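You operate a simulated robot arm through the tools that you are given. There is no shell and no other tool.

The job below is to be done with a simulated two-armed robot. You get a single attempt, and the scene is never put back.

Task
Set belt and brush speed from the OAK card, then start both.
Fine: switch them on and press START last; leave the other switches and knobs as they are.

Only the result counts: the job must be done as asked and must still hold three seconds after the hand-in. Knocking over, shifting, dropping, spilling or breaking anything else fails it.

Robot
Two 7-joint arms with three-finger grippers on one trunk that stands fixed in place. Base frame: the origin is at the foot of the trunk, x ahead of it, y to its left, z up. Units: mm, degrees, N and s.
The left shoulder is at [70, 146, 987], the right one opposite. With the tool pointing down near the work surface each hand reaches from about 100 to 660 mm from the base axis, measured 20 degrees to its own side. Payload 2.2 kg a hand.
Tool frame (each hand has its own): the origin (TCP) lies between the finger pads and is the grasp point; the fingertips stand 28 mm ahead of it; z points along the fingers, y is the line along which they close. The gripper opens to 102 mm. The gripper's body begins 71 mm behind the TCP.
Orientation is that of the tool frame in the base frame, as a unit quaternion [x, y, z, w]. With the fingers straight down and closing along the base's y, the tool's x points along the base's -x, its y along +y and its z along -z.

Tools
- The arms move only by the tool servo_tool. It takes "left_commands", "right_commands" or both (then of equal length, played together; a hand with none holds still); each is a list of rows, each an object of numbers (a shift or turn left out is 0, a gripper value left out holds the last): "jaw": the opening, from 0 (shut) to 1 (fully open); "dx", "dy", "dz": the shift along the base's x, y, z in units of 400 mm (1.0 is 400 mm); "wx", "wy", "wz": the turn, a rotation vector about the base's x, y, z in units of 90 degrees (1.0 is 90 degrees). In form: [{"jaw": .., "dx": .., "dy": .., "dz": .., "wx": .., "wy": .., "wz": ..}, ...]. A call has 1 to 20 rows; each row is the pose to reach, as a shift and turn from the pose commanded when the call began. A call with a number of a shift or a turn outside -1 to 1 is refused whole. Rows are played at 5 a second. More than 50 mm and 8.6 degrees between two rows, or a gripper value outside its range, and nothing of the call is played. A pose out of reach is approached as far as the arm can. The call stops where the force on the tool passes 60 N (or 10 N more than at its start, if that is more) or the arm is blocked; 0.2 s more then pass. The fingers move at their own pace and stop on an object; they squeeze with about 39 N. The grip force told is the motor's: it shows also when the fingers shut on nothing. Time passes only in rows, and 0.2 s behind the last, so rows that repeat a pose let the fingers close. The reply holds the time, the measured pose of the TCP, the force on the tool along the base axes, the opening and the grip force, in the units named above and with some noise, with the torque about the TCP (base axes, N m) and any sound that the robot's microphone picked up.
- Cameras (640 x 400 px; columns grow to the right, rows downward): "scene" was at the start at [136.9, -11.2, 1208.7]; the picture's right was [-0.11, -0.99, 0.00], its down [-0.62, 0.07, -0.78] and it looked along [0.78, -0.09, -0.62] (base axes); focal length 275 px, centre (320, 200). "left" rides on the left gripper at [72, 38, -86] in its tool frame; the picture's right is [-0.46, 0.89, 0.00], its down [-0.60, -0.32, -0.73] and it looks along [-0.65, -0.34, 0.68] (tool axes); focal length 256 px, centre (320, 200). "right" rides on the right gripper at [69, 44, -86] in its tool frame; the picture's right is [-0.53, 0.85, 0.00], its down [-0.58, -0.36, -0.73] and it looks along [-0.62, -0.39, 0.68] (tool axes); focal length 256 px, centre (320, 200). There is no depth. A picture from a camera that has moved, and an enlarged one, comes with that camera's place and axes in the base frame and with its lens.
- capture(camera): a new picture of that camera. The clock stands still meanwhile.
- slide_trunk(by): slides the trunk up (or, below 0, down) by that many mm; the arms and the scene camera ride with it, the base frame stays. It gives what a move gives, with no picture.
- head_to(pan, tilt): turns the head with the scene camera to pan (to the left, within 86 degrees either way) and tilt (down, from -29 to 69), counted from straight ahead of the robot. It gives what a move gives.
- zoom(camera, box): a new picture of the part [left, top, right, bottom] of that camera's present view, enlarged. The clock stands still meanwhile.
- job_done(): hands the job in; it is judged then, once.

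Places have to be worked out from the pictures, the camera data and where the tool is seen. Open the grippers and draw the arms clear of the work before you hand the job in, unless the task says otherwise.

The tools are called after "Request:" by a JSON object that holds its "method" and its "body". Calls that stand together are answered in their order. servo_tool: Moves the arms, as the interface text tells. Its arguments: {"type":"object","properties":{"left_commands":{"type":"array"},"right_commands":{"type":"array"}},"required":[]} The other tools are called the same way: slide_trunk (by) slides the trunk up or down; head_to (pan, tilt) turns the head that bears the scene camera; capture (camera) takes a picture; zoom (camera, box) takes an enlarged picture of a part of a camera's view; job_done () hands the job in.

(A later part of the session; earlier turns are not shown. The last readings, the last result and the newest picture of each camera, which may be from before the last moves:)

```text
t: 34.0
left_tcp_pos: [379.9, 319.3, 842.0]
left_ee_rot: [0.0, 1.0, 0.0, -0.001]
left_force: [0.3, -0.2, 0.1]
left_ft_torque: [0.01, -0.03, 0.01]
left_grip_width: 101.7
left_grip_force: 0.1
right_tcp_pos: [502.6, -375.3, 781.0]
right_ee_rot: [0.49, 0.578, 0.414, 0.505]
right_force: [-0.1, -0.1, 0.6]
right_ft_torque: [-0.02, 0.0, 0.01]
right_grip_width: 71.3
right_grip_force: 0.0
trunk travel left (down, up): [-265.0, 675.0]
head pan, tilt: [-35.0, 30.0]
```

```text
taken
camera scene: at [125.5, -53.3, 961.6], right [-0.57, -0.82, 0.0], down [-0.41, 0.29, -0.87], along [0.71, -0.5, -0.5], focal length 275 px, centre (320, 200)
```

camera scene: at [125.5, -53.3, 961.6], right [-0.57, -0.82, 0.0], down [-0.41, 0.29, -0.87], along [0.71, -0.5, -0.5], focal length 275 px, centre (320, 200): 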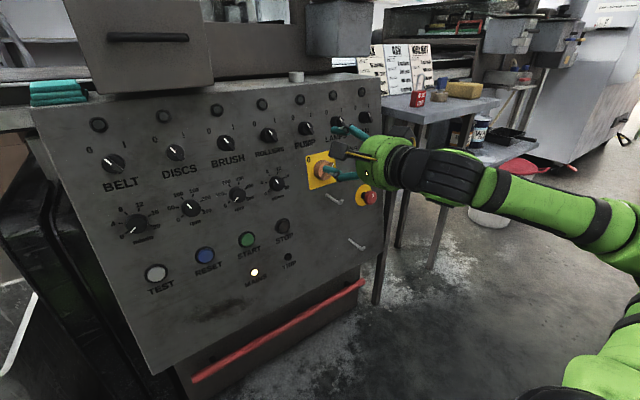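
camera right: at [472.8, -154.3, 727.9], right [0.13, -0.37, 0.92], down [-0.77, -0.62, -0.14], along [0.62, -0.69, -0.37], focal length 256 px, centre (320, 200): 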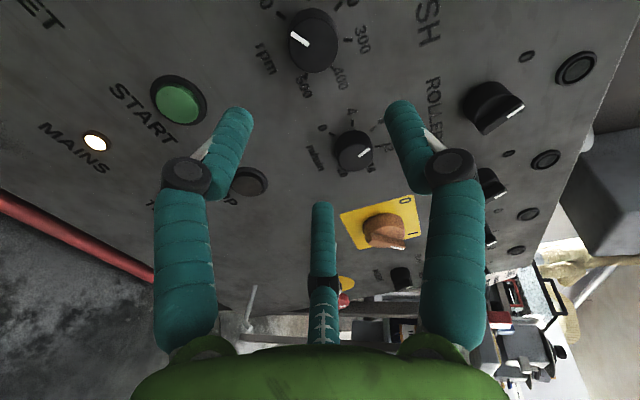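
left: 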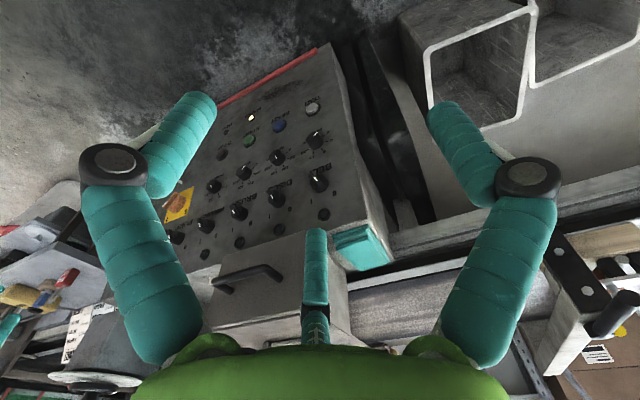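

Pitch succeeded with the elbow out at right, level. Now move step-wise toward the BRUSH dial standoff (550,-204,692).

Request:
{"method": "servo_tool", "body": {"right_commands": [{"dx": 0.03, "dy": 0.06, "dz": -0.03}, {"dx": 0.06, "dy": 0.12, "dz": -0.06}, {"dx": 0.09, "dy": 0.18, "dz": -0.09}, {"dx": 0.11, "dy": 0.25, "dz": -0.12}, {"dx": 0.12, "dy": 0.32, "dz": -0.16}, {"dx": 0.12, "dy": 0.38, "dz": -0.2}, {"dx": 0.12, "dy": 0.425, "dz": -0.22}, {"dx": 0.12, "dy": 0.425, "dz": -0.22}]}}

Request:
{"method": "capture", "body": {"camera": "scene"}}

Request:
{"method": "capture", "body": {"camera": "right"}}

```text
t: 35.8
left_tcp_pos: [380.4, 318.5, 840.5]
left_ee_rot: [0.0, 1.0, 0.0, 0.0]
left_force: [-0.3, -1.2, 0.1]
left_ft_torque: [0.04, 0.0, 0.0]
left_grip_width: 101.8
left_grip_force: 0.1
right_tcp_pos: [548.8, -235.9, 721.9]
right_ee_rot: [0.492, 0.579, 0.413, 0.502]
right_force: [0.2, -0.6, 0.2]
right_ft_torque: [-0.02, -0.04, 0.03]
right_grip_width: 71.2
right_grip_force: 0.0
right hand out of reach, approached as far as the arm can: row 6, 7, 8
trunk travel left (down, up): [-265.0, 675.0]
head pan, tilt: [-35.0, 30.0]
```

```text
taken
camera scene: at [125.7, -53.7, 961.4], right [-0.57, -0.82, 0.0], down [-0.41, 0.29, -0.87], along [0.71, -0.5, -0.5], focal length 275 px, centre (320, 200)
```

scene: 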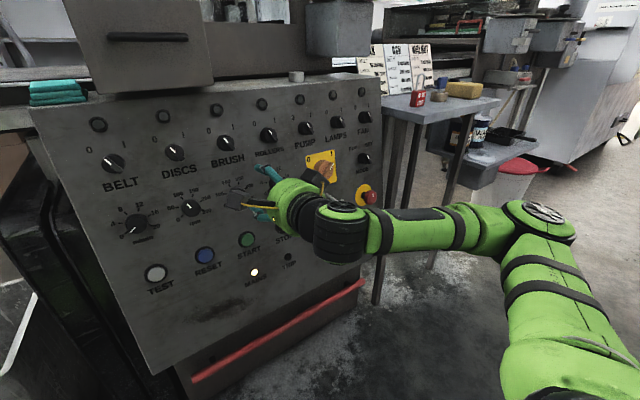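

```text
taken
camera right: at [472.0, -157.8, 767.0], right [0.14, -0.38, 0.92], down [-0.77, -0.62, -0.14], along [0.62, -0.69, -0.38], focal length 256 px, centre (320, 200)
```

right: 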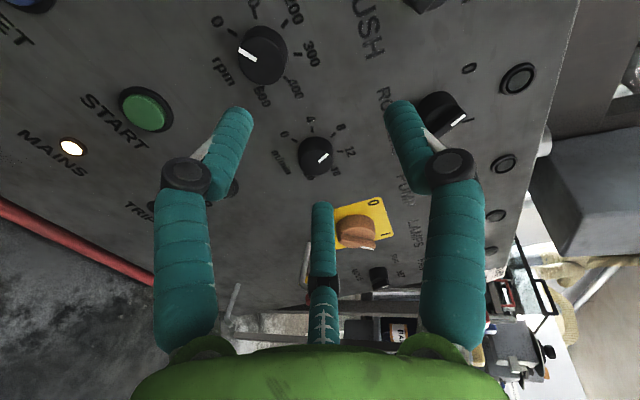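

The forearm now comes in sideways and the wrist bend is at its limit. A better posture is the shoulder well above the hand so the arm reaches down-forward. I'll retract, then raise the trunk, and re-pitch from a tool-down pose there.

Request:
{"method": "servo_tool", "body": {"right_commands": [{"dx": -0.03, "dy": -0.06, "dz": 0.02}, {"dx": -0.06, "dy": -0.12, "dz": 0.04}, {"dx": -0.09, "dy": -0.18, "dz": 0.08}, {"dx": -0.1, "dy": -0.24, "dz": 0.12}, {"dx": -0.1, "dy": -0.3, "dz": 0.16}]}}

Request:
{"method": "servo_tool", "body": {"right_commands": [{"wy": 0.0759}, {"wy": 0.1518}, {"wy": 0.2277}, {"wy": 0.3036}, {"wy": 0.3795}, {"wy": 0.4554}, {"wy": 0.5313}, {"wy": 0.6072}, {"wy": 0.6831}, {"wy": 0.759}, {"wy": 0.8349}, {"wy": 0.911}]}}

Request:
{"method": "slide_trunk", "body": {"by": 360}}

Request:
{"method": "capture", "body": {"camera": "scene"}}

```text
t: 37.0
left_tcp_pos: [379.7, 319.8, 841.7]
left_ee_rot: [0.001, 1.0, 0.001, 0.001]
left_force: [-0.5, -0.4, -0.1]
left_ft_torque: [0.01, -0.02, 0.05]
left_grip_width: 101.9
left_grip_force: 0.0
right_tcp_pos: [510.2, -352.6, 786.1]
right_ee_rot: [0.49, 0.578, 0.414, 0.504]
right_force: [0.2, -0.7, -0.4]
right_ft_torque: [-0.02, -0.01, 0.01]
right_grip_width: 71.4
right_grip_force: 0.1
trunk travel left (down, up): [-265.0, 675.0]
head pan, tilt: [-35.0, 30.0]
```

```text
t: 39.6
left_tcp_pos: [379.3, 319.9, 840.6]
left_ee_rot: [0.001, 1.0, 0.0, 0.0]
left_force: [-0.1, 0.1, -0.3]
left_ft_torque: [-0.02, -0.04, 0.02]
left_grip_width: 102.3
left_grip_force: 0.1
right_tcp_pos: [511.3, -353.4, 787.7]
right_ee_rot: [0.641, 0.767, -0.009, 0.001]
right_force: [-0.6, -0.3, -1.7]
right_ft_torque: [-0.03, 0.0, 0.01]
right_grip_width: 71.3
right_grip_force: 0.0
trunk travel left (down, up): [-265.0, 675.0]
head pan, tilt: [-35.0, 30.0]
```

```text
t: 43.1
left_tcp_pos: [379.4, 319.6, 1201.7]
left_ee_rot: [0.0, 1.0, 0.0, 0.001]
left_force: [0.7, -0.3, 0.7]
left_ft_torque: [0.0, 0.03, -0.01]
left_grip_width: 102.0
left_grip_force: 0.1
right_tcp_pos: [509.5, -353.4, 1146.9]
right_ee_rot: [0.641, 0.768, -0.01, 0.002]
right_force: [0.4, 0.0, 0.5]
right_ft_torque: [0.01, 0.01, 0.02]
right_grip_width: 71.4
right_grip_force: 0.1
trunk travel left (down, up): [-625.0, 315.0]
head pan, tilt: [-35.0, 30.0]
```

```text
taken
camera scene: at [125.6, -53.3, 1321.5], right [-0.57, -0.82, 0.0], down [-0.41, 0.29, -0.87], along [0.71, -0.5, -0.5], focal length 275 px, centre (320, 200)
```

scene: 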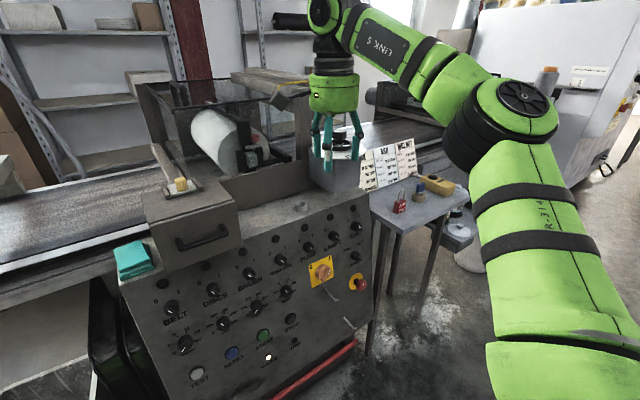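

Trunk is at +100 (shoulder ≈1087). Lower the hand with tool down to about (480,-260,800), in front of the panel.

Request:
{"method": "servo_tool", "body": {"right_commands": [{"dx": -0.0075, "dy": 0.023, "dz": -0.087}, {"dx": -0.015, "dy": 0.046, "dz": -0.174}, {"dx": -0.0225, "dy": 0.07, "dz": -0.26}, {"dx": -0.03, "dy": 0.093, "dz": -0.347}, {"dx": -0.0375, "dy": 0.116, "dz": -0.434}, {"dx": -0.045, "dy": 0.14, "dz": -0.52}, {"dx": -0.0525, "dy": 0.163, "dz": -0.607}, {"dx": -0.06, "dy": 0.186, "dz": -0.694}, {"dx": -0.0675, "dy": 0.21, "dz": -0.78}, {"dx": -0.075, "dy": 0.2325, "dz": -0.8675}]}}

Request:
{"method": "capture", "body": {"camera": "scene"}}

```text
t: 45.3
left_tcp_pos: [380.4, 318.9, 1201.8]
left_ee_rot: [0.001, 1.0, 0.0, 0.0]
left_force: [0.3, -1.0, 0.1]
left_ft_torque: [-0.01, -0.03, 0.02]
left_grip_width: 101.9
left_grip_force: 0.0
right_tcp_pos: [480.6, -259.9, 800.7]
right_ee_rot: [0.642, 0.767, -0.01, 0.002]
right_force: [0.8, 0.2, 0.3]
right_ft_torque: [-0.02, 0.04, 0.01]
right_grip_width: 71.3
right_grip_force: 0.1
trunk travel left (down, up): [-625.0, 315.0]
head pan, tilt: [-35.0, 30.0]
```

```text
taken
camera scene: at [126.0, -53.4, 1321.5], right [-0.57, -0.82, 0.0], down [-0.41, 0.29, -0.87], along [0.71, -0.5, -0.5], focal length 275 px, centre (320, 200)
```

scene: 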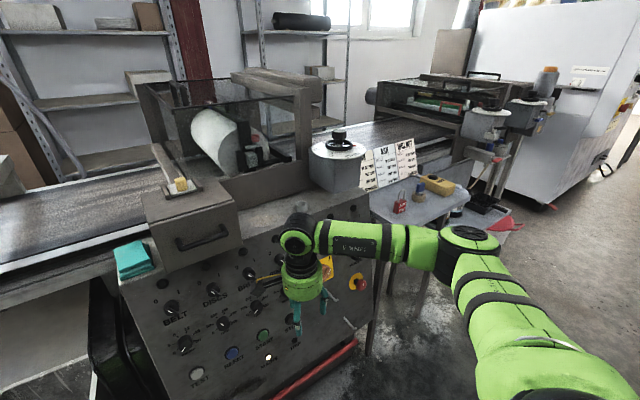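

Now pitch forward gradually from here while moving the TCP to about (540,-235,740).

Request:
{"method": "servo_tool", "body": {"right_commands": [{"dx": 0.0125, "dy": 0.005, "dz": -0.0125, "wy": -0.0759}, {"dx": 0.025, "dy": 0.01, "dz": -0.025, "wy": -0.1518}, {"dx": 0.0375, "dy": 0.015, "dz": -0.0375, "wy": -0.2277}, {"dx": 0.05, "dy": 0.02, "dz": -0.05, "wy": -0.3036}, {"dx": 0.0625, "dy": 0.025, "dz": -0.0625, "wy": -0.3795}, {"dx": 0.075, "dy": 0.03, "dz": -0.075, "wy": -0.4554}, {"dx": 0.0875, "dy": 0.035, "dz": -0.0875, "wy": -0.5313}, {"dx": 0.1, "dy": 0.04, "dz": -0.1, "wy": -0.6072}, {"dx": 0.1125, "dy": 0.045, "dz": -0.1125, "wy": -0.6831}, {"dx": 0.125, "dy": 0.05, "dz": -0.125, "wy": -0.759}, {"dx": 0.1375, "dy": 0.055, "dz": -0.1375, "wy": -0.8349}, {"dx": 0.15, "dy": 0.06, "dz": -0.15, "wy": -0.911}]}}

Request:
{"method": "capture", "body": {"camera": "scene"}}

```text
t: 47.9
left_tcp_pos: [381.0, 319.4, 1200.8]
left_ee_rot: [0.0, 1.0, 0.0, 0.001]
left_force: [0.4, 0.3, 0.2]
left_ft_torque: [0.01, -0.01, 0.02]
left_grip_width: 101.9
left_grip_force: 0.0
right_tcp_pos: [513.1, -248.0, 766.0]
right_ee_rot: [0.598, 0.709, 0.234, 0.291]
right_force: [-0.4, -0.2, -0.2]
right_ft_torque: [0.0, -0.01, -0.01]
right_grip_width: 71.3
right_grip_force: 0.0
right hand out of reach, approached as far as the arm can: row 7, 8, 9, 10, 11, 12
trunk travel left (down, up): [-625.0, 315.0]
head pan, tilt: [-35.0, 30.0]
```

```text
taken
camera scene: at [125.5, -53.3, 1321.5], right [-0.57, -0.82, 0.0], down [-0.41, 0.29, -0.87], along [0.71, -0.5, -0.5], focal length 275 px, centre (320, 200)
```

scene: 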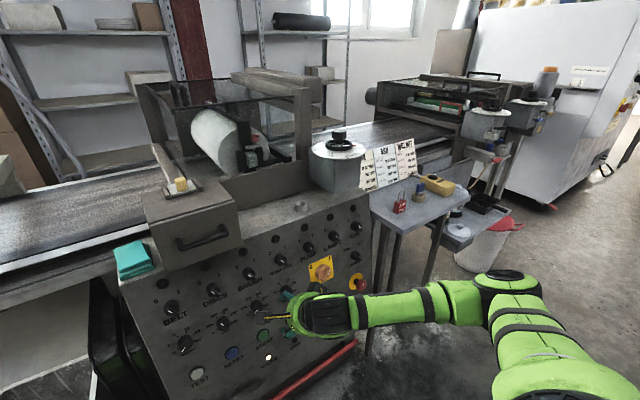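

Stuck at half pitch, so the roll I'm using is wrong for an arm coming from above. I'll roll the tool back by −90° (to roll 0) about its own axis here, then go on pitching.

Request:
{"method": "servo_tool", "body": {"right_commands": [{"wx": -0.0577, "wy": 0.0013, "wz": 0.06}, {"wx": -0.1153, "wy": 0.0027, "wz": 0.1201}, {"wx": -0.173, "wy": 0.004, "wz": 0.1802}, {"wx": -0.2307, "wy": 0.0053, "wz": 0.2402}, {"wx": -0.2883, "wy": 0.0067, "wz": 0.3003}, {"wx": -0.346, "wy": 0.008, "wz": 0.3603}, {"wx": -0.4037, "wy": 0.0093, "wz": 0.4204}, {"wx": -0.4613, "wy": 0.0107, "wz": 0.4804}, {"wx": -0.519, "wy": 0.012, "wz": 0.5405}, {"wx": -0.5767, "wy": 0.0133, "wz": 0.6005}, {"wx": -0.6343, "wy": 0.0147, "wz": 0.6606}, {"wx": -0.692, "wy": 0.016, "wz": 0.7206}]}}

Request:
{"method": "capture", "body": {"camera": "scene"}}

```text
t: 50.5
left_tcp_pos: [379.6, 318.8, 1201.1]
left_ee_rot: [0.0, 1.0, 0.0, 0.001]
left_force: [-0.2, -0.1, 0.2]
left_ft_torque: [0.04, 0.01, 0.01]
left_grip_width: 101.9
left_grip_force: 0.0
right_tcp_pos: [513.9, -246.7, 768.4]
right_ee_rot: [-0.08, 0.924, -0.041, 0.372]
right_force: [0.7, -0.1, -0.2]
right_ft_torque: [0.0, 0.0, 0.0]
right_grip_width: 71.3
right_grip_force: 0.0
trunk travel left (down, up): [-625.0, 315.0]
head pan, tilt: [-35.0, 30.0]
```

```text
taken
camera scene: at [125.5, -53.3, 1321.5], right [-0.57, -0.82, 0.0], down [-0.41, 0.29, -0.87], along [0.71, -0.5, -0.5], focal length 275 px, centre (320, 200)
```

scene: 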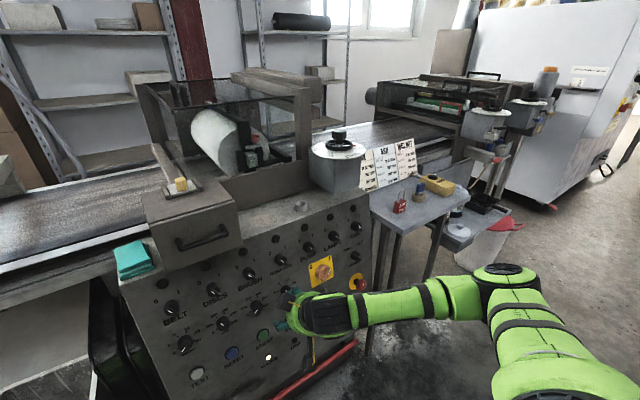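

The roll went freely. Continue pitching the remaining ~38°, moving slightly forward/down.

Request:
{"method": "servo_tool", "body": {"right_commands": [{"dx": 0.012, "dy": 0.005, "dz": -0.01, "wy": -0.07}, {"dx": 0.025, "dy": 0.01, "dz": -0.02, "wy": -0.14}, {"dx": 0.037, "dy": 0.015, "dz": -0.03, "wy": -0.21}, {"dx": 0.05, "dy": 0.02, "dz": -0.04, "wy": -0.28}, {"dx": 0.062, "dy": 0.025, "dz": -0.05, "wy": -0.35}, {"dx": 0.075, "dy": 0.03, "dz": -0.06, "wy": -0.42}, {"dx": 0.075, "dy": 0.03, "dz": -0.06, "wy": -0.42}]}}

Request:
{"method": "capture", "body": {"camera": "scene"}}

```text
t: 52.1
left_tcp_pos: [376.0, 313.8, 1204.6]
left_ee_rot: [0.0, 1.0, 0.002, 0.003]
left_force: [-1.1, -1.2, 0.7]
left_ft_torque: [0.11, -0.08, 0.0]
left_grip_width: 101.9
left_grip_force: 0.1
right_tcp_pos: [556.1, -341.8, 774.6]
right_ee_rot: [-0.072, 0.757, -0.02, 0.649]
right_force: [-0.6, -1.0, 0.9]
right_ft_torque: [0.02, 0.07, 0.07]
right_grip_width: 71.3
right_grip_force: 0.0
right hand out of reach, approached as far as the arm can: row 1, 2, 3, 4, 5, 6, 7
trunk travel left (down, up): [-625.0, 315.0]
head pan, tilt: [-35.0, 30.0]
```

```text
taken
camera scene: at [121.0, -59.0, 1322.1], right [-0.57, -0.82, -0.01], down [-0.41, 0.29, -0.87], along [0.71, -0.49, -0.5], focal length 275 px, centre (320, 200)
```

scene: 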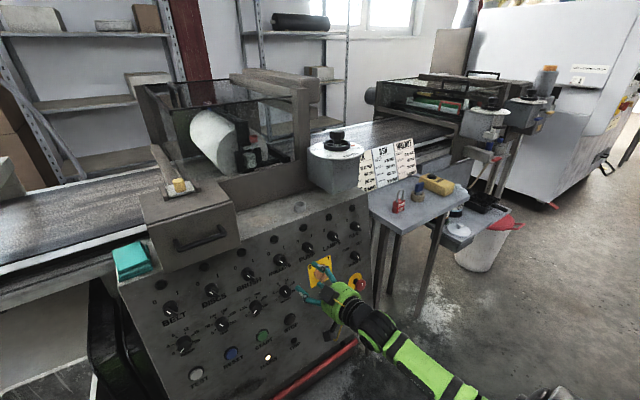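

The hand shifted to (556,-342,775), and the head view moved slightly—the arm was likely still swinging. I'll hold still and re-read before anything else.

Request:
{"method": "servo_tool", "body": {"right_commands": [{"dx": 0}, {"dx": 0}]}}

Request:
{"method": "capture", "body": {"camera": "scene"}}

Request:
{"method": "capture", "body": {"camera": "right"}}

```text
t: 52.7
left_tcp_pos: [380.8, 319.3, 1201.6]
left_ee_rot: [0.0, 1.0, 0.0, 0.0]
left_force: [-0.1, 0.4, 0.2]
left_ft_torque: [0.01, 0.0, 0.03]
left_grip_width: 101.8
left_grip_force: 0.1
right_tcp_pos: [556.9, -342.2, 772.5]
right_ee_rot: [-0.072, 0.76, -0.022, 0.645]
right_force: [-0.2, -0.2, -0.3]
right_ft_torque: [0.02, 0.0, 0.02]
right_grip_width: 71.4
right_grip_force: 0.1
trunk travel left (down, up): [-625.0, 315.0]
head pan, tilt: [-35.0, 30.0]
```

```text
taken
camera scene: at [125.3, -53.6, 1321.6], right [-0.57, -0.82, 0.0], down [-0.41, 0.29, -0.87], along [0.71, -0.5, -0.5], focal length 275 px, centre (320, 200)
```

scene: 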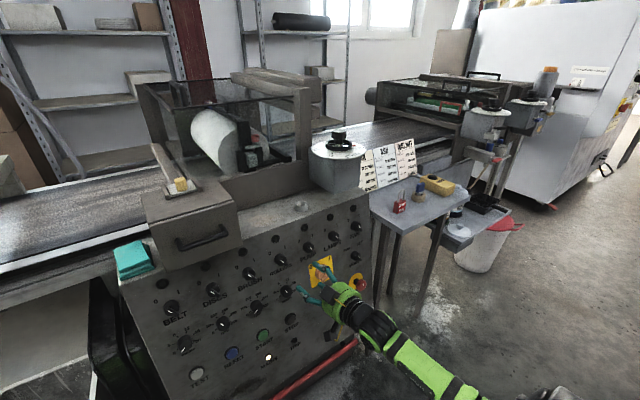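

```text
taken
camera right: at [460.1, -312.4, 714.5], right [0.02, 0.91, 0.42], down [-0.6, -0.32, 0.73], along [0.8, -0.26, 0.54], focal length 256 px, centre (320, 200)
```

right: 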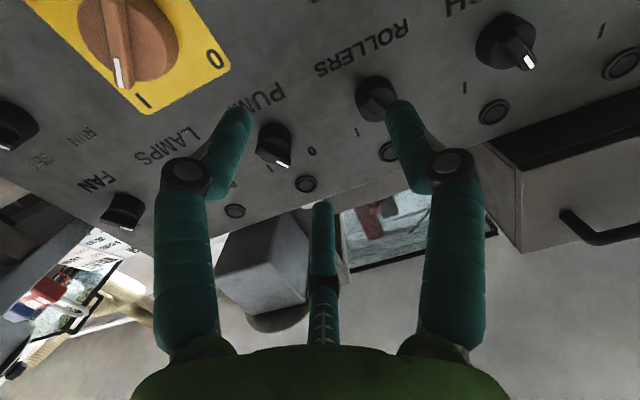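

Settled; it was just dynamics. From here I'll back off a little in x and step toward +y to see whether this posture is free.

Request:
{"method": "servo_tool", "body": {"right_commands": [{"dx": -0.03}, {"dx": -0.05, "dy": 0.05}, {"dx": -0.05, "dy": 0.1}, {"dx": -0.05, "dy": 0.15}, {"dx": -0.05, "dy": 0.2}, {"dx": -0.05, "dy": 0.2}]}}

Request:
{"method": "capture", "body": {"camera": "scene"}}

```text
t: 54.1
left_tcp_pos: [380.0, 319.2, 1200.2]
left_ee_rot: [0.0, 1.0, 0.001, -0.001]
left_force: [-0.5, 0.4, -0.1]
left_ft_torque: [0.04, -0.01, 0.01]
left_grip_width: 102.1
left_grip_force: 0.0
right_tcp_pos: [544.2, -313.3, 787.9]
right_ee_rot: [-0.076, 0.763, -0.003, 0.642]
right_force: [0.7, -0.6, -0.3]
right_ft_torque: [0.0, -0.03, 0.05]
right_grip_width: 71.5
right_grip_force: 0.1
right hand out of reach, approached as far as the arm can: row 2, 3, 4, 5, 6
trunk travel left (down, up): [-625.0, 315.0]
head pan, tilt: [-35.0, 30.0]
```

```text
taken
camera scene: at [125.4, -53.4, 1321.6], right [-0.57, -0.82, 0.0], down [-0.41, 0.29, -0.87], along [0.71, -0.5, -0.5], focal length 275 px, centre (320, 200)
```

scene: 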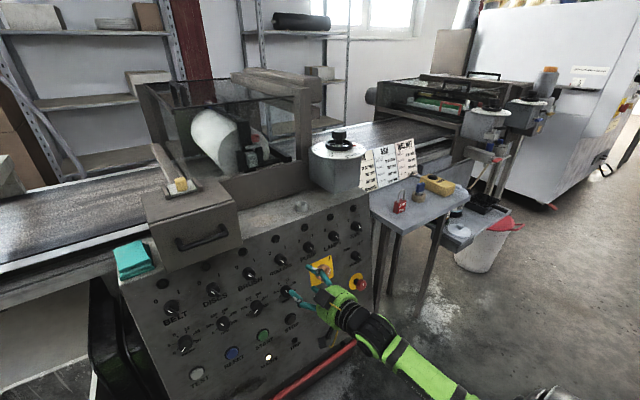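

Right-arm reach across here is awkward because the shoulder is too close behind the work. The left arm crossing over has much better geometry for BRUSH/START (and BELT). I'll park the right arm out to the right first.

Request:
{"method": "servo_tool", "body": {"right_commands": [{"dx": -0.03, "dy": -0.05, "dz": 0.03}, {"dx": -0.06, "dy": -0.1, "dz": 0.06}, {"dx": -0.1, "dy": -0.15, "dz": 0.12}, {"dx": -0.1, "dy": -0.2, "dz": 0.18}, {"dx": -0.1, "dy": -0.25, "dz": 0.26}]}}

Request:
{"method": "servo_tool", "body": {"right_commands": [{"dz": 0.03, "wy": 0.0759}, {"dz": 0.06, "wy": 0.1518}, {"dz": 0.09, "wy": 0.2277}, {"dz": 0.12, "wy": 0.3036}, {"dz": 0.15, "wy": 0.3795}, {"dz": 0.18, "wy": 0.4554}, {"dz": 0.21, "wy": 0.5313}, {"dz": 0.24, "wy": 0.6072}, {"dz": 0.27, "wy": 0.6831}, {"dz": 0.3, "wy": 0.759}, {"dz": 0.33, "wy": 0.8349}, {"dz": 0.36, "wy": 0.9}]}}

Request:
{"method": "capture", "body": {"camera": "scene"}}

```text
t: 55.3
left_tcp_pos: [379.8, 319.3, 1200.8]
left_ee_rot: [0.0, 1.0, 0.0, 0.0]
left_force: [0.4, -0.6, 0.5]
left_ft_torque: [-0.02, 0.02, -0.01]
left_grip_width: 102.0
left_grip_force: 0.0
right_tcp_pos: [504.0, -415.3, 891.6]
right_ee_rot: [-0.071, 0.761, -0.022, 0.645]
right_force: [-0.1, 0.4, 0.5]
right_ft_torque: [0.01, -0.02, 0.02]
right_grip_width: 71.4
right_grip_force: 0.1
trunk travel left (down, up): [-625.0, 315.0]
head pan, tilt: [-35.0, 30.0]
```

```text
t: 57.9
left_tcp_pos: [380.2, 321.6, 1200.6]
left_ee_rot: [-0.001, 1.0, -0.001, 0.0]
left_force: [-0.3, 0.4, 0.6]
left_ft_torque: [-0.06, -0.03, 0.03]
left_grip_width: 101.9
left_grip_force: 0.0
right_tcp_pos: [496.5, -408.1, 1034.1]
right_ee_rot: [-0.066, 0.997, 0.027, -0.003]
right_force: [0.7, 0.6, 1.0]
right_ft_torque: [-0.03, 0.01, -0.02]
right_grip_width: 71.6
right_grip_force: 0.1
right hand out of reach, approached as far as the arm can: row 12
trunk travel left (down, up): [-625.0, 315.0]
head pan, tilt: [-35.0, 30.0]
```

```text
taken
camera scene: at [124.5, -51.1, 1321.7], right [-0.57, -0.82, 0.0], down [-0.41, 0.29, -0.87], along [0.71, -0.5, -0.5], focal length 275 px, centre (320, 200)
```

scene: 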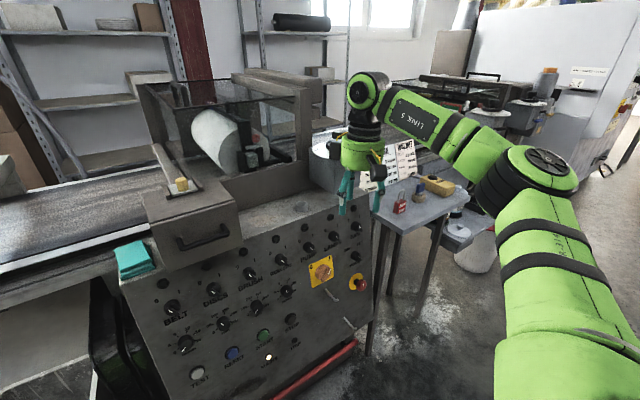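

Right arm is back in a good parked posture. I'll nudge it further right/back, lower the trunk to −40 (shoulder ≈947), and bring the left hand tool-down toward the middle.

Request:
{"method": "slide_trunk", "body": {"by": -140}}

Request:
{"method": "servo_tool", "body": {"right_commands": [{"dx": -0.03, "dy": -0.03}, {"dx": -0.06, "dy": -0.06}, {"dx": -0.09, "dy": -0.09, "dz": 0.03}, {"dx": -0.12, "dy": -0.12, "dz": 0.06}, {"dx": -0.15, "dy": -0.15, "dz": 0.09}, {"dx": -0.18, "dy": -0.18, "dz": 0.12}, {"dx": -0.2, "dy": -0.2, "dz": 0.12}, {"dx": -0.2, "dy": -0.2, "dz": 0.12}], "left_commands": [{"dx": 0.03, "dy": -0.085, "dz": -0.06}, {"dx": 0.06, "dy": -0.17, "dz": -0.12}, {"dx": 0.09, "dy": -0.255, "dz": -0.18}, {"dx": 0.12, "dy": -0.34, "dz": -0.24}, {"dx": 0.14, "dy": -0.425, "dz": -0.3}, {"dx": 0.16, "dy": -0.5, "dz": -0.36}, {"dx": 0.18, "dy": -0.575, "dz": -0.42}, {"dx": 0.2, "dy": -0.65, "dz": -0.48}]}}

Request:
{"method": "head_to", "body": {"pan": -5, "tilt": 40}}

Request:
{"method": "capture", "body": {"camera": "scene"}}

```text
t: 59.5
left_tcp_pos: [379.8, 319.2, 1060.8]
left_ee_rot: [-0.001, 1.0, -0.001, 0.0]
left_force: [0.2, -0.2, 0.2]
left_ft_torque: [0.0, -0.01, 0.01]
left_grip_width: 102.2
left_grip_force: 0.0
right_tcp_pos: [496.1, -407.7, 894.9]
right_ee_rot: [-0.068, 0.997, 0.029, -0.002]
right_force: [0.4, 0.1, -0.8]
right_ft_torque: [0.0, 0.01, 0.01]
right_grip_width: 71.3
right_grip_force: 0.1
trunk travel left (down, up): [-485.0, 455.0]
head pan, tilt: [-35.0, 30.0]
```

```text
t: 61.4
left_tcp_pos: [461.7, 60.4, 868.8]
left_ee_rot: [-0.001, 1.0, 0.0, 0.0]
left_force: [-0.3, -0.1, 0.7]
left_ft_torque: [0.01, 0.04, 0.0]
left_grip_width: 101.9
left_grip_force: 0.0
right_tcp_pos: [403.5, -451.9, 931.2]
right_ee_rot: [-0.065, 0.997, 0.028, -0.003]
right_force: [1.4, -1.0, -0.3]
right_ft_torque: [0.02, 0.02, 0.0]
right_grip_width: 71.6
right_grip_force: 0.0
right hand out of reach, approached as far as the arm can: row 2, 3, 4, 5, 6, 7, 8
trunk travel left (down, up): [-485.0, 455.0]
head pan, tilt: [-35.0, 30.0]
```

```text
t: 62.3
left_tcp_pos: [460.8, 60.2, 869.4]
left_ee_rot: [0.0, 1.0, -0.001, 0.0]
left_force: [0.1, 0.5, 0.6]
left_ft_torque: [0.0, 0.03, 0.02]
left_grip_width: 102.1
left_grip_force: 0.1
right_tcp_pos: [403.6, -451.1, 931.3]
right_ee_rot: [-0.065, 0.998, 0.027, -0.002]
right_force: [0.4, -1.0, -0.3]
right_ft_torque: [0.02, -0.01, 0.01]
right_grip_width: 71.5
right_grip_force: 0.0
trunk travel left (down, up): [-485.0, 455.0]
head pan, tilt: [-5.0, 40.0]
```

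```text
taken
camera scene: at [136.1, -8.9, 1166.2], right [-0.09, -1.0, 0.0], down [-0.64, 0.06, -0.77], along [0.76, -0.07, -0.64], focal length 275 px, centre (320, 200)
```

scene: 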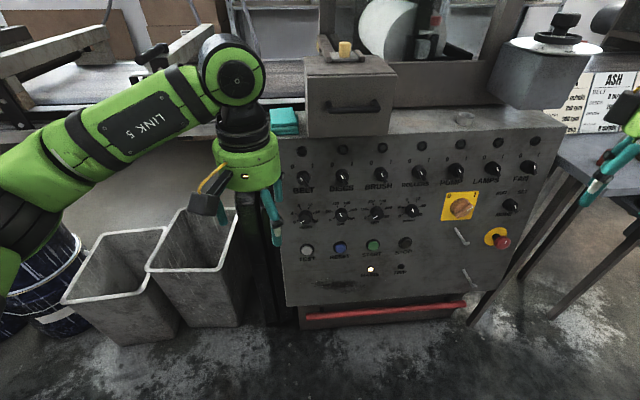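

Left hand is at (461,60,869) tool-down. Pitch it forward gradually while crossing toward (540,-120,790).

Request:
{"method": "servo_tool", "body": {"left_commands": [{"dx": 0.0167, "dy": -0.0375, "dz": -0.0167, "wy": -0.0759}, {"dx": 0.0333, "dy": -0.075, "dz": -0.0333, "wy": -0.1518}, {"dx": 0.05, "dy": -0.1125, "dz": -0.05, "wy": -0.2277}, {"dx": 0.0667, "dy": -0.15, "dz": -0.0667, "wy": -0.3036}, {"dx": 0.0833, "dy": -0.1875, "dz": -0.0833, "wy": -0.3795}, {"dx": 0.1, "dy": -0.225, "dz": -0.1, "wy": -0.4554}, {"dx": 0.1167, "dy": -0.2625, "dz": -0.1167, "wy": -0.5313}, {"dx": 0.1333, "dy": -0.3, "dz": -0.1333, "wy": -0.6072}, {"dx": 0.15, "dy": -0.3375, "dz": -0.15, "wy": -0.6831}, {"dx": 0.1667, "dy": -0.375, "dz": -0.1667, "wy": -0.759}, {"dx": 0.1833, "dy": -0.4125, "dz": -0.1833, "wy": -0.8349}, {"dx": 0.2, "dy": -0.45, "dz": -0.2, "wy": -0.911}]}}

Request:
{"method": "capture", "body": {"camera": "scene"}}

```text
t: 64.9
left_tcp_pos: [542.5, -121.5, 788.1]
left_ee_rot: [0.0, 0.754, 0.0, 0.656]
left_force: [0.4, 0.8, -0.6]
left_ft_torque: [-0.01, 0.01, 0.03]
left_grip_width: 101.9
left_grip_force: 0.0
right_tcp_pos: [404.3, -452.4, 930.4]
right_ee_rot: [-0.065, 0.997, 0.029, -0.003]
right_force: [0.1, -0.6, 0.2]
right_ft_torque: [0.04, 0.0, 0.0]
right_grip_width: 71.2
right_grip_force: 0.0
trunk travel left (down, up): [-485.0, 455.0]
head pan, tilt: [-5.0, 40.0]
```

```text
taken
camera scene: at [136.3, -9.5, 1166.2], right [-0.09, -1.0, 0.0], down [-0.64, 0.06, -0.77], along [0.76, -0.07, -0.64], focal length 275 px, centre (320, 200)
```

scene: 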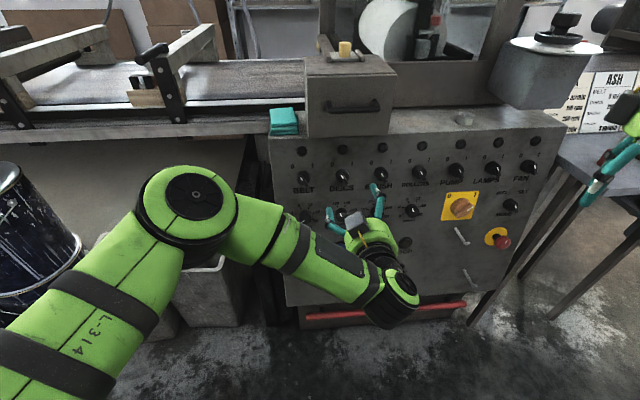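

The left arm reached (542,-121,788) cleanly. Now move it to the BRUSH dial standoff (550,-204,691) and open the jaws to 0.7.

Request:
{"method": "servo_tool", "body": {"left_commands": [{"jaw": 0.7, "dy": -0.05, "dz": -0.06}, {"dx": 0.01, "dy": -0.1, "dz": -0.12}, {"dx": 0.015, "dy": -0.15, "dz": -0.18}, {"dx": 0.019, "dy": -0.206, "dz": -0.242}, {"dx": 0.019, "dy": -0.206, "dz": -0.242}]}}

Request:
{"method": "capture", "body": {"camera": "left"}}

Request:
{"method": "capture", "body": {"camera": "scene"}}

```text
t: 66.1
left_tcp_pos: [548.1, -158.5, 713.9]
left_ee_rot: [0.0, 0.755, -0.001, 0.655]
left_force: [-0.2, 0.4, 1.3]
left_ft_torque: [0.0, 0.01, 0.0]
left_grip_width: 71.5
left_grip_force: 0.0
left hand out of reach, approached as far as the arm can: row 3, 4, 5
right_tcp_pos: [403.0, -451.4, 931.8]
right_ee_rot: [-0.065, 0.998, 0.027, -0.001]
right_force: [0.3, -0.3, 0.3]
right_ft_torque: [0.05, -0.02, -0.02]
right_grip_width: 71.6
right_grip_force: 0.1
trunk travel left (down, up): [-485.0, 455.0]
head pan, tilt: [-5.0, 40.0]
```

```text
taken
camera left: at [452.2, -120.0, 654.2], right [0.07, 0.89, 0.46], down [-0.64, -0.32, 0.7], along [0.77, -0.34, 0.55], focal length 256 px, centre (320, 200)
```

left: 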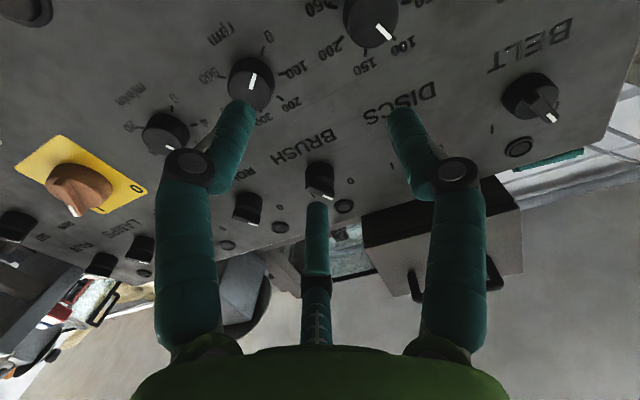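

```text
taken
camera scene: at [136.0, -8.8, 1166.2], right [-0.09, -1.0, 0.0], down [-0.64, 0.06, -0.77], along [0.76, -0.07, -0.64], focal length 275 px, centre (320, 200)
```

scene: 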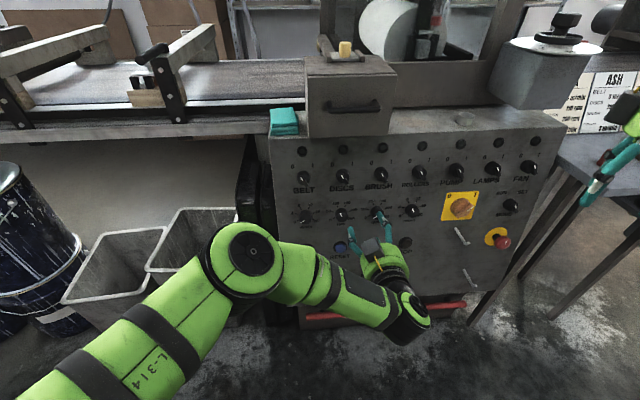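

The left arm hits a limit at (548,-158,714). I'll test whether it's the roll joint by rolling −30° and then moving on.

Request:
{"method": "servo_tool", "body": {"left_commands": [{"wx": -0.0825, "wz": 0.0114}, {"wx": -0.165, "wz": 0.0228}, {"wx": -0.2475, "wz": 0.0343}, {"wx": -0.33, "wz": 0.0457}]}}

Request:
{"method": "servo_tool", "body": {"left_commands": [{"dy": -0.03}, {"dy": -0.06}, {"dy": -0.09}, {"dy": -0.09}]}}

```text
t: 67.1
left_tcp_pos: [548.2, -156.0, 713.6]
left_ee_rot: [-0.196, 0.729, -0.171, 0.633]
left_force: [0.3, -0.2, -0.9]
left_ft_torque: [-0.03, 0.01, -0.01]
left_grip_width: 71.3
left_grip_force: 0.1
right_tcp_pos: [403.8, -452.3, 930.2]
right_ee_rot: [-0.066, 0.997, 0.028, -0.002]
right_force: [-0.6, 1.0, -0.2]
right_ft_torque: [-0.02, 0.01, -0.02]
right_grip_width: 71.3
right_grip_force: 0.0
trunk travel left (down, up): [-485.0, 455.0]
head pan, tilt: [-5.0, 40.0]
```

```text
t: 68.1
left_tcp_pos: [549.0, -162.9, 724.3]
left_ee_rot: [-0.194, 0.729, -0.171, 0.633]
left_force: [0.3, -0.6, -0.4]
left_ft_torque: [0.0, 0.0, 0.02]
left_grip_width: 71.3
left_grip_force: 0.2
left hand out of reach, approached as far as the arm can: row 1, 2, 3, 4
right_tcp_pos: [403.5, -451.7, 931.2]
right_ee_rot: [-0.065, 0.997, 0.028, -0.002]
right_force: [-0.1, 0.3, -0.1]
right_ft_torque: [0.0, 0.0, -0.01]
right_grip_width: 71.6
right_grip_force: 0.0
trunk travel left (down, up): [-485.0, 455.0]
head pan, tilt: [-5.0, 40.0]
```

Roll isn't the limit; analysis suggests the forearm-roll joint is at its stop unless the shoulder is *below* the hand. I'll retreat the left hand a bit, raise it and slide the trunk down in steps.

Request:
{"method": "servo_tool", "body": {"left_commands": [{"dx": -0.04, "dy": 0.08, "dz": 0.06, "wx": 0.08, "wz": -0.011}, {"dx": -0.08, "dy": 0.16, "dz": 0.12, "wx": 0.16, "wz": -0.022}, {"dx": -0.1, "dy": 0.22, "dz": 0.2, "wx": 0.24, "wz": -0.033}, {"dx": -0.12, "dy": 0.26, "dz": 0.28, "wx": 0.32, "wz": -0.044}, {"dx": -0.12, "dy": 0.26, "dz": 0.34, "wx": 0.32, "wz": -0.044}]}}

Request:
{"method": "slide_trunk", "body": {"by": -200}}

Request:
{"method": "servo_tool", "body": {"left_commands": [{"dz": 0.08}, {"dz": 0.16}, {"dz": 0.24}, {"dz": 0.32}, {"dz": 0.4}]}}

Request:
{"method": "capture", "body": {"camera": "scene"}}

```text
t: 69.3
left_tcp_pos: [500.8, -60.5, 861.0]
left_ee_rot: [-0.006, 0.755, -0.005, 0.655]
left_force: [-0.5, -0.7, -0.3]
left_ft_torque: [0.0, -0.01, -0.01]
left_grip_width: 71.7
left_grip_force: 0.1
right_tcp_pos: [403.5, -453.0, 931.9]
right_ee_rot: [-0.065, 0.997, 0.028, -0.002]
right_force: [-0.7, 0.2, 0.2]
right_ft_torque: [-0.01, 0.0, 0.01]
right_grip_width: 71.6
right_grip_force: 0.1
trunk travel left (down, up): [-485.0, 455.0]
head pan, tilt: [-5.0, 40.0]
```

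```text
t: 71.5
left_tcp_pos: [500.8, -60.6, 661.4]
left_ee_rot: [-0.006, 0.755, -0.006, 0.656]
left_force: [0.2, -0.4, -0.4]
left_ft_torque: [-0.01, 0.01, 0.0]
left_grip_width: 71.4
left_grip_force: 0.1
right_tcp_pos: [404.3, -451.7, 731.9]
right_ee_rot: [-0.065, 0.997, 0.029, -0.002]
right_force: [0.4, 0.6, 0.0]
right_ft_torque: [0.01, 0.02, -0.04]
right_grip_width: 71.3
right_grip_force: 0.0
trunk travel left (down, up): [-285.0, 655.0]
head pan, tilt: [-5.0, 40.0]
```

```text
t: 72.7
left_tcp_pos: [501.3, -62.0, 821.6]
left_ee_rot: [-0.006, 0.754, -0.005, 0.656]
left_force: [-0.1, -0.3, -0.3]
left_ft_torque: [0.0, 0.02, -0.02]
left_grip_width: 71.4
left_grip_force: 0.1
right_tcp_pos: [404.2, -451.7, 730.9]
right_ee_rot: [-0.065, 0.997, 0.028, -0.002]
right_force: [0.7, 0.0, 0.4]
right_ft_torque: [-0.03, -0.01, 0.04]
right_grip_width: 71.5
right_grip_force: 0.1
trunk travel left (down, up): [-285.0, 655.0]
head pan, tilt: [-5.0, 40.0]
```

```text
taken
camera scene: at [135.9, -8.7, 966.2], right [-0.09, -1.0, 0.0], down [-0.64, 0.06, -0.77], along [0.76, -0.07, -0.64], focal length 275 px, centre (320, 200)
```

scene: 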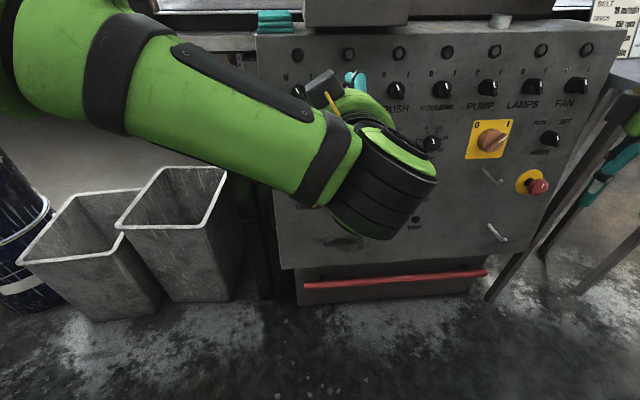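

It moves freely in this posture (elbow up). Lower the trunk a further 170 and then move the left hand toward the BRUSH dial standoff.

Request:
{"method": "slide_trunk", "body": {"by": -170}}

Request:
{"method": "servo_tool", "body": {"left_commands": [{"dx": 0.02, "dy": -0.06, "dz": 0.02}, {"dx": 0.04, "dy": -0.12, "dz": 0.04}, {"dx": 0.06, "dy": -0.18, "dz": 0.06}, {"dx": 0.08, "dy": -0.24, "dz": 0.08}, {"dx": 0.1, "dy": -0.3, "dz": 0.1}, {"dx": 0.12, "dy": -0.355, "dz": 0.1}]}}

Request:
{"method": "capture", "body": {"camera": "left"}}

Request:
{"method": "capture", "body": {"camera": "scene"}}

```text
t: 74.6
left_tcp_pos: [500.9, -61.7, 650.5]
left_ee_rot: [-0.006, 0.755, -0.006, 0.656]
left_force: [-1.0, -0.1, 0.0]
left_ft_torque: [0.01, -0.02, 0.02]
left_grip_width: 71.5
left_grip_force: 0.1
right_tcp_pos: [403.8, -451.5, 561.8]
right_ee_rot: [-0.065, 0.997, 0.028, -0.002]
right_force: [0.0, 0.4, 0.0]
right_ft_torque: [0.0, 0.03, 0.03]
right_grip_width: 71.4
right_grip_force: 0.0
trunk travel left (down, up): [-115.0, 825.0]
head pan, tilt: [-5.0, 40.0]
```

```text
t: 76.2
left_tcp_pos: [569.5, -175.5, 707.1]
left_ee_rot: [-0.039, 0.755, -0.008, 0.654]
left_force: [-0.3, 0.2, -0.2]
left_ft_torque: [0.0, -0.01, -0.01]
left_grip_width: 71.3
left_grip_force: 0.1
right_tcp_pos: [404.7, -452.5, 561.6]
right_ee_rot: [-0.065, 0.998, 0.028, -0.002]
right_force: [-0.4, 0.2, 0.4]
right_ft_torque: [0.0, -0.02, 0.03]
right_grip_width: 71.3
right_grip_force: 0.1
trunk travel left (down, up): [-115.0, 825.0]
head pan, tilt: [-5.0, 40.0]
stopped in row 6 (left hand): the arm was blocked; the commanded pose is now the measured one
```

```text
taken
camera left: at [471.0, -146.3, 645.6], right [0.02, 0.92, 0.4], down [-0.62, -0.3, 0.72], along [0.78, -0.27, 0.56], focal length 256 px, centre (320, 200)
```

left: 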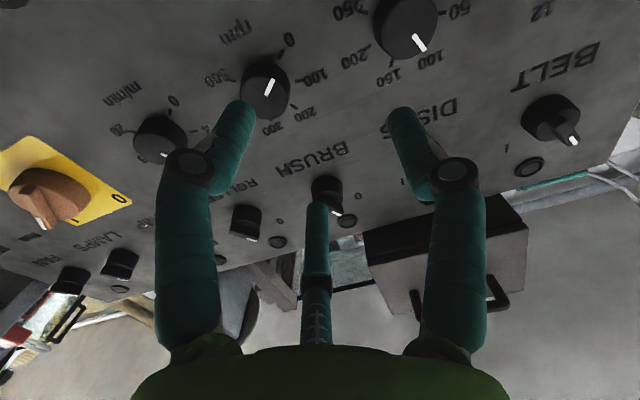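

```text
taken
camera scene: at [136.2, -8.6, 796.2], right [-0.09, -1.0, 0.0], down [-0.64, 0.06, -0.77], along [0.76, -0.07, -0.64], focal length 275 px, centre (320, 200)
```

scene: 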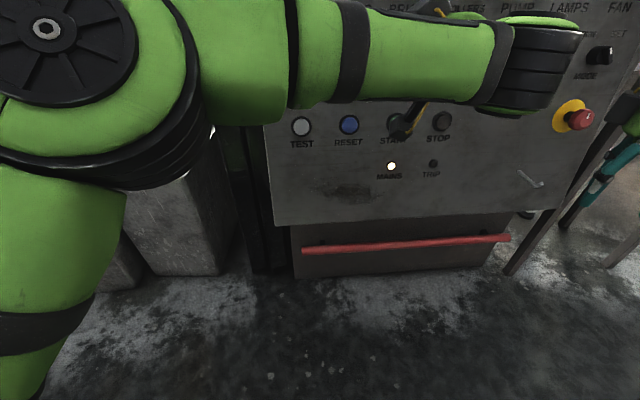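

The arm drifted off the commanded path at the last row (likely switching posture). I'll back off in x first and see if it tracks again.

Request:
{"method": "servo_tool", "body": {"left_commands": [{"dx": -0.04}, {"dx": -0.075}, {"dx": -0.075}]}}

Request:
{"method": "servo_tool", "body": {"left_commands": [{"dy": -0.02}, {"dy": -0.04}, {"dy": -0.06}, {"dy": -0.07}, {"dy": -0.07}]}}

Request:
{"method": "capture", "body": {"camera": "scene"}}

```text
t: 77.0
left_tcp_pos: [539.5, -174.5, 706.4]
left_ee_rot: [-0.04, 0.757, -0.009, 0.652]
left_force: [0.8, 0.0, -0.1]
left_ft_torque: [0.03, 0.01, 0.01]
left_grip_width: 71.4
left_grip_force: 0.1
right_tcp_pos: [403.7, -451.3, 561.4]
right_ee_rot: [-0.066, 0.997, 0.028, -0.001]
right_force: [0.3, 0.4, -0.1]
right_ft_torque: [-0.01, -0.01, 0.02]
right_grip_width: 71.4
right_grip_force: 0.1
trunk travel left (down, up): [-115.0, 825.0]
head pan, tilt: [-5.0, 40.0]
```

```text
t: 78.2
left_tcp_pos: [549.1, -183.9, 717.0]
left_ee_rot: [-0.058, 0.756, -0.01, 0.652]
left_force: [0.5, 0.0, 0.3]
left_ft_torque: [0.0, -0.03, -0.03]
left_grip_width: 71.4
left_grip_force: 0.1
left hand out of reach, approached as far as the arm can: row 4, 5
right_tcp_pos: [404.1, -451.3, 560.7]
right_ee_rot: [-0.064, 0.998, 0.028, -0.001]
right_force: [0.5, -0.4, -0.7]
right_ft_torque: [0.0, 0.05, -0.03]
right_grip_width: 71.6
right_grip_force: 0.0
trunk travel left (down, up): [-115.0, 825.0]
head pan, tilt: [-5.0, 40.0]
```

```text
taken
camera scene: at [136.1, -8.8, 796.2], right [-0.09, -1.0, 0.0], down [-0.64, 0.06, -0.77], along [0.76, -0.07, -0.64], focal length 275 px, centre (320, 200)
```

scene: 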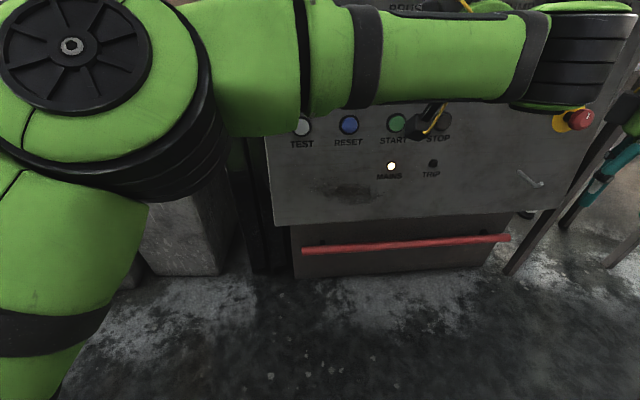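

Left arm nearly reaches but not quite for BRUSH. The right arm should manage BRUSH with the trunk low (its shoulder below the hand), so: park the left arm aside on the left, and yaw the right hand (tool-down) by −90° while moving it to (500,-375,632), as in the earlier success.

Request:
{"method": "servo_tool", "body": {"left_commands": [{"dx": -0.03, "dy": 0.08}, {"dx": -0.06, "dy": 0.16}, {"dx": -0.09, "dy": 0.24}, {"dx": -0.11, "dy": 0.32}, {"dx": -0.13, "dy": 0.4}, {"dx": -0.15, "dy": 0.48}, {"dx": -0.15, "dy": 0.56}, {"dx": -0.15, "dy": 0.64}, {"dx": -0.15, "dy": 0.72}, {"dx": -0.15, "dy": 0.78}, {"dx": -0.15, "dy": 0.78}, {"dx": -0.15, "dy": 0.78}], "right_commands": [{"dx": 0.02, "dy": 0.016, "dz": 0.015, "wz": -0.083}, {"dx": 0.04, "dy": 0.032, "dz": 0.03, "wz": -0.166}, {"dx": 0.06, "dy": 0.048, "dz": 0.045, "wz": -0.25}, {"dx": 0.08, "dy": 0.064, "dz": 0.06, "wz": -0.333}, {"dx": 0.1, "dy": 0.08, "dz": 0.075, "wz": -0.416}, {"dx": 0.12, "dy": 0.096, "dz": 0.09, "wz": -0.5}, {"dx": 0.14, "dy": 0.112, "dz": 0.105, "wz": -0.583}, {"dx": 0.16, "dy": 0.128, "dz": 0.12, "wz": -0.666}, {"dx": 0.18, "dy": 0.144, "dz": 0.135, "wz": -0.75}, {"dx": 0.2, "dy": 0.16, "dz": 0.15, "wz": -0.833}, {"dx": 0.22, "dy": 0.176, "dz": 0.165, "wz": -0.916}, {"dx": 0.24, "dy": 0.19, "dz": 0.175, "wz": -1.0}]}}

Request:
{"method": "capture", "body": {"camera": "scene"}}

```text
t: 80.8
left_tcp_pos: [475.6, 110.1, 707.7]
left_ee_rot: [-0.036, 0.755, -0.008, 0.654]
left_force: [0.5, 0.1, -0.2]
left_ft_torque: [-0.03, 0.0, -0.02]
left_grip_width: 71.3
left_grip_force: 0.0
right_tcp_pos: [500.7, -374.8, 632.1]
right_ee_rot: [0.66, 0.751, 0.021, 0.018]
right_force: [-1.1, -0.3, 0.7]
right_ft_torque: [-0.02, 0.0, 0.01]
right_grip_width: 71.4
right_grip_force: 0.0
trunk travel left (down, up): [-115.0, 825.0]
head pan, tilt: [-5.0, 40.0]
```

```text
taken
camera scene: at [136.1, -8.8, 796.2], right [-0.09, -1.0, 0.0], down [-0.64, 0.06, -0.77], along [0.76, -0.07, -0.64], focal length 275 px, centre (320, 200)
```

scene: 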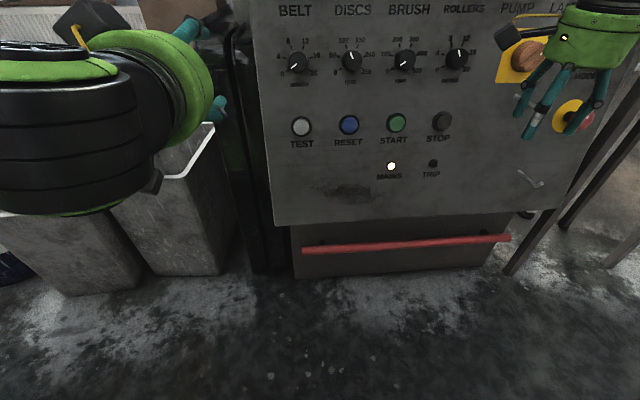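

Both arms moved as wanted. Pitch the right hand forward in place.

Request:
{"method": "servo_tool", "body": {"right_commands": [{"wy": -0.0731}, {"wy": -0.1462}, {"wy": -0.2193}, {"wy": -0.2924}, {"wy": -0.3655}, {"wy": -0.4386}, {"wy": -0.5117}, {"wy": -0.5848}, {"wy": -0.6579}, {"wy": -0.731}, {"wy": -0.8041}, {"wy": -0.877}]}}

Request:
{"method": "slide_trunk", "body": {"by": -110}}

Request:
{"method": "head_to", "body": {"pan": -20, "tilt": 20}}

Request:
{"method": "capture", "body": {"camera": "scene"}}

```text
t: 83.4
left_tcp_pos: [475.3, 109.7, 708.4]
left_ee_rot: [-0.038, 0.755, -0.007, 0.654]
left_force: [0.9, -0.2, 0.2]
left_ft_torque: [-0.02, -0.02, -0.05]
left_grip_width: 71.1
left_grip_force: 0.0
right_tcp_pos: [500.7, -374.6, 632.5]
right_ee_rot: [0.495, 0.568, 0.437, 0.492]
right_force: [0.0, -0.6, 0.4]
right_ft_torque: [-0.01, 0.05, 0.03]
right_grip_width: 71.4
right_grip_force: 0.0
trunk travel left (down, up): [-115.0, 825.0]
head pan, tilt: [-5.0, 40.0]
```

```text
t: 84.8
left_tcp_pos: [476.3, 110.0, 599.4]
left_ee_rot: [-0.036, 0.755, -0.009, 0.654]
left_force: [0.4, 0.0, -0.3]
left_ft_torque: [0.02, 0.03, 0.0]
left_grip_width: 71.4
left_grip_force: 0.1
right_tcp_pos: [498.6, -375.3, 521.4]
right_ee_rot: [0.496, 0.568, 0.436, 0.492]
right_force: [0.0, -0.1, -0.2]
right_ft_torque: [-0.02, -0.02, 0.01]
right_grip_width: 71.2
right_grip_force: 0.1
trunk travel left (down, up): [-5.0, 935.0]
head pan, tilt: [-5.0, 40.0]
```

```text
t: 85.6
left_tcp_pos: [475.0, 110.5, 598.5]
left_ee_rot: [-0.036, 0.755, -0.008, 0.654]
left_force: [0.2, -0.3, -1.3]
left_ft_torque: [-0.01, -0.02, 0.01]
left_grip_width: 71.4
left_grip_force: 0.0
right_tcp_pos: [498.7, -374.8, 520.6]
right_ee_rot: [0.495, 0.568, 0.435, 0.493]
right_force: [0.9, -0.7, -0.4]
right_ft_torque: [0.01, -0.04, 0.01]
right_grip_width: 71.8
right_grip_force: 0.0
trunk travel left (down, up): [-5.0, 935.0]
head pan, tilt: [-20.0, 20.0]
```

```text
taken
camera scene: at [138.9, -33.2, 717.5], right [-0.34, -0.94, 0.0], down [-0.32, 0.12, -0.94], along [0.88, -0.32, -0.34], focal length 275 px, centre (320, 200)
```

scene: 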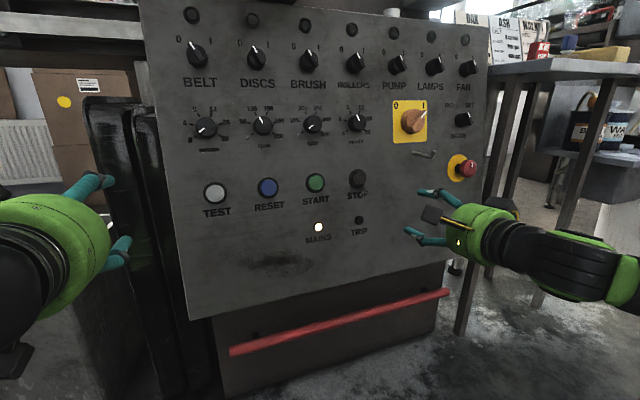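

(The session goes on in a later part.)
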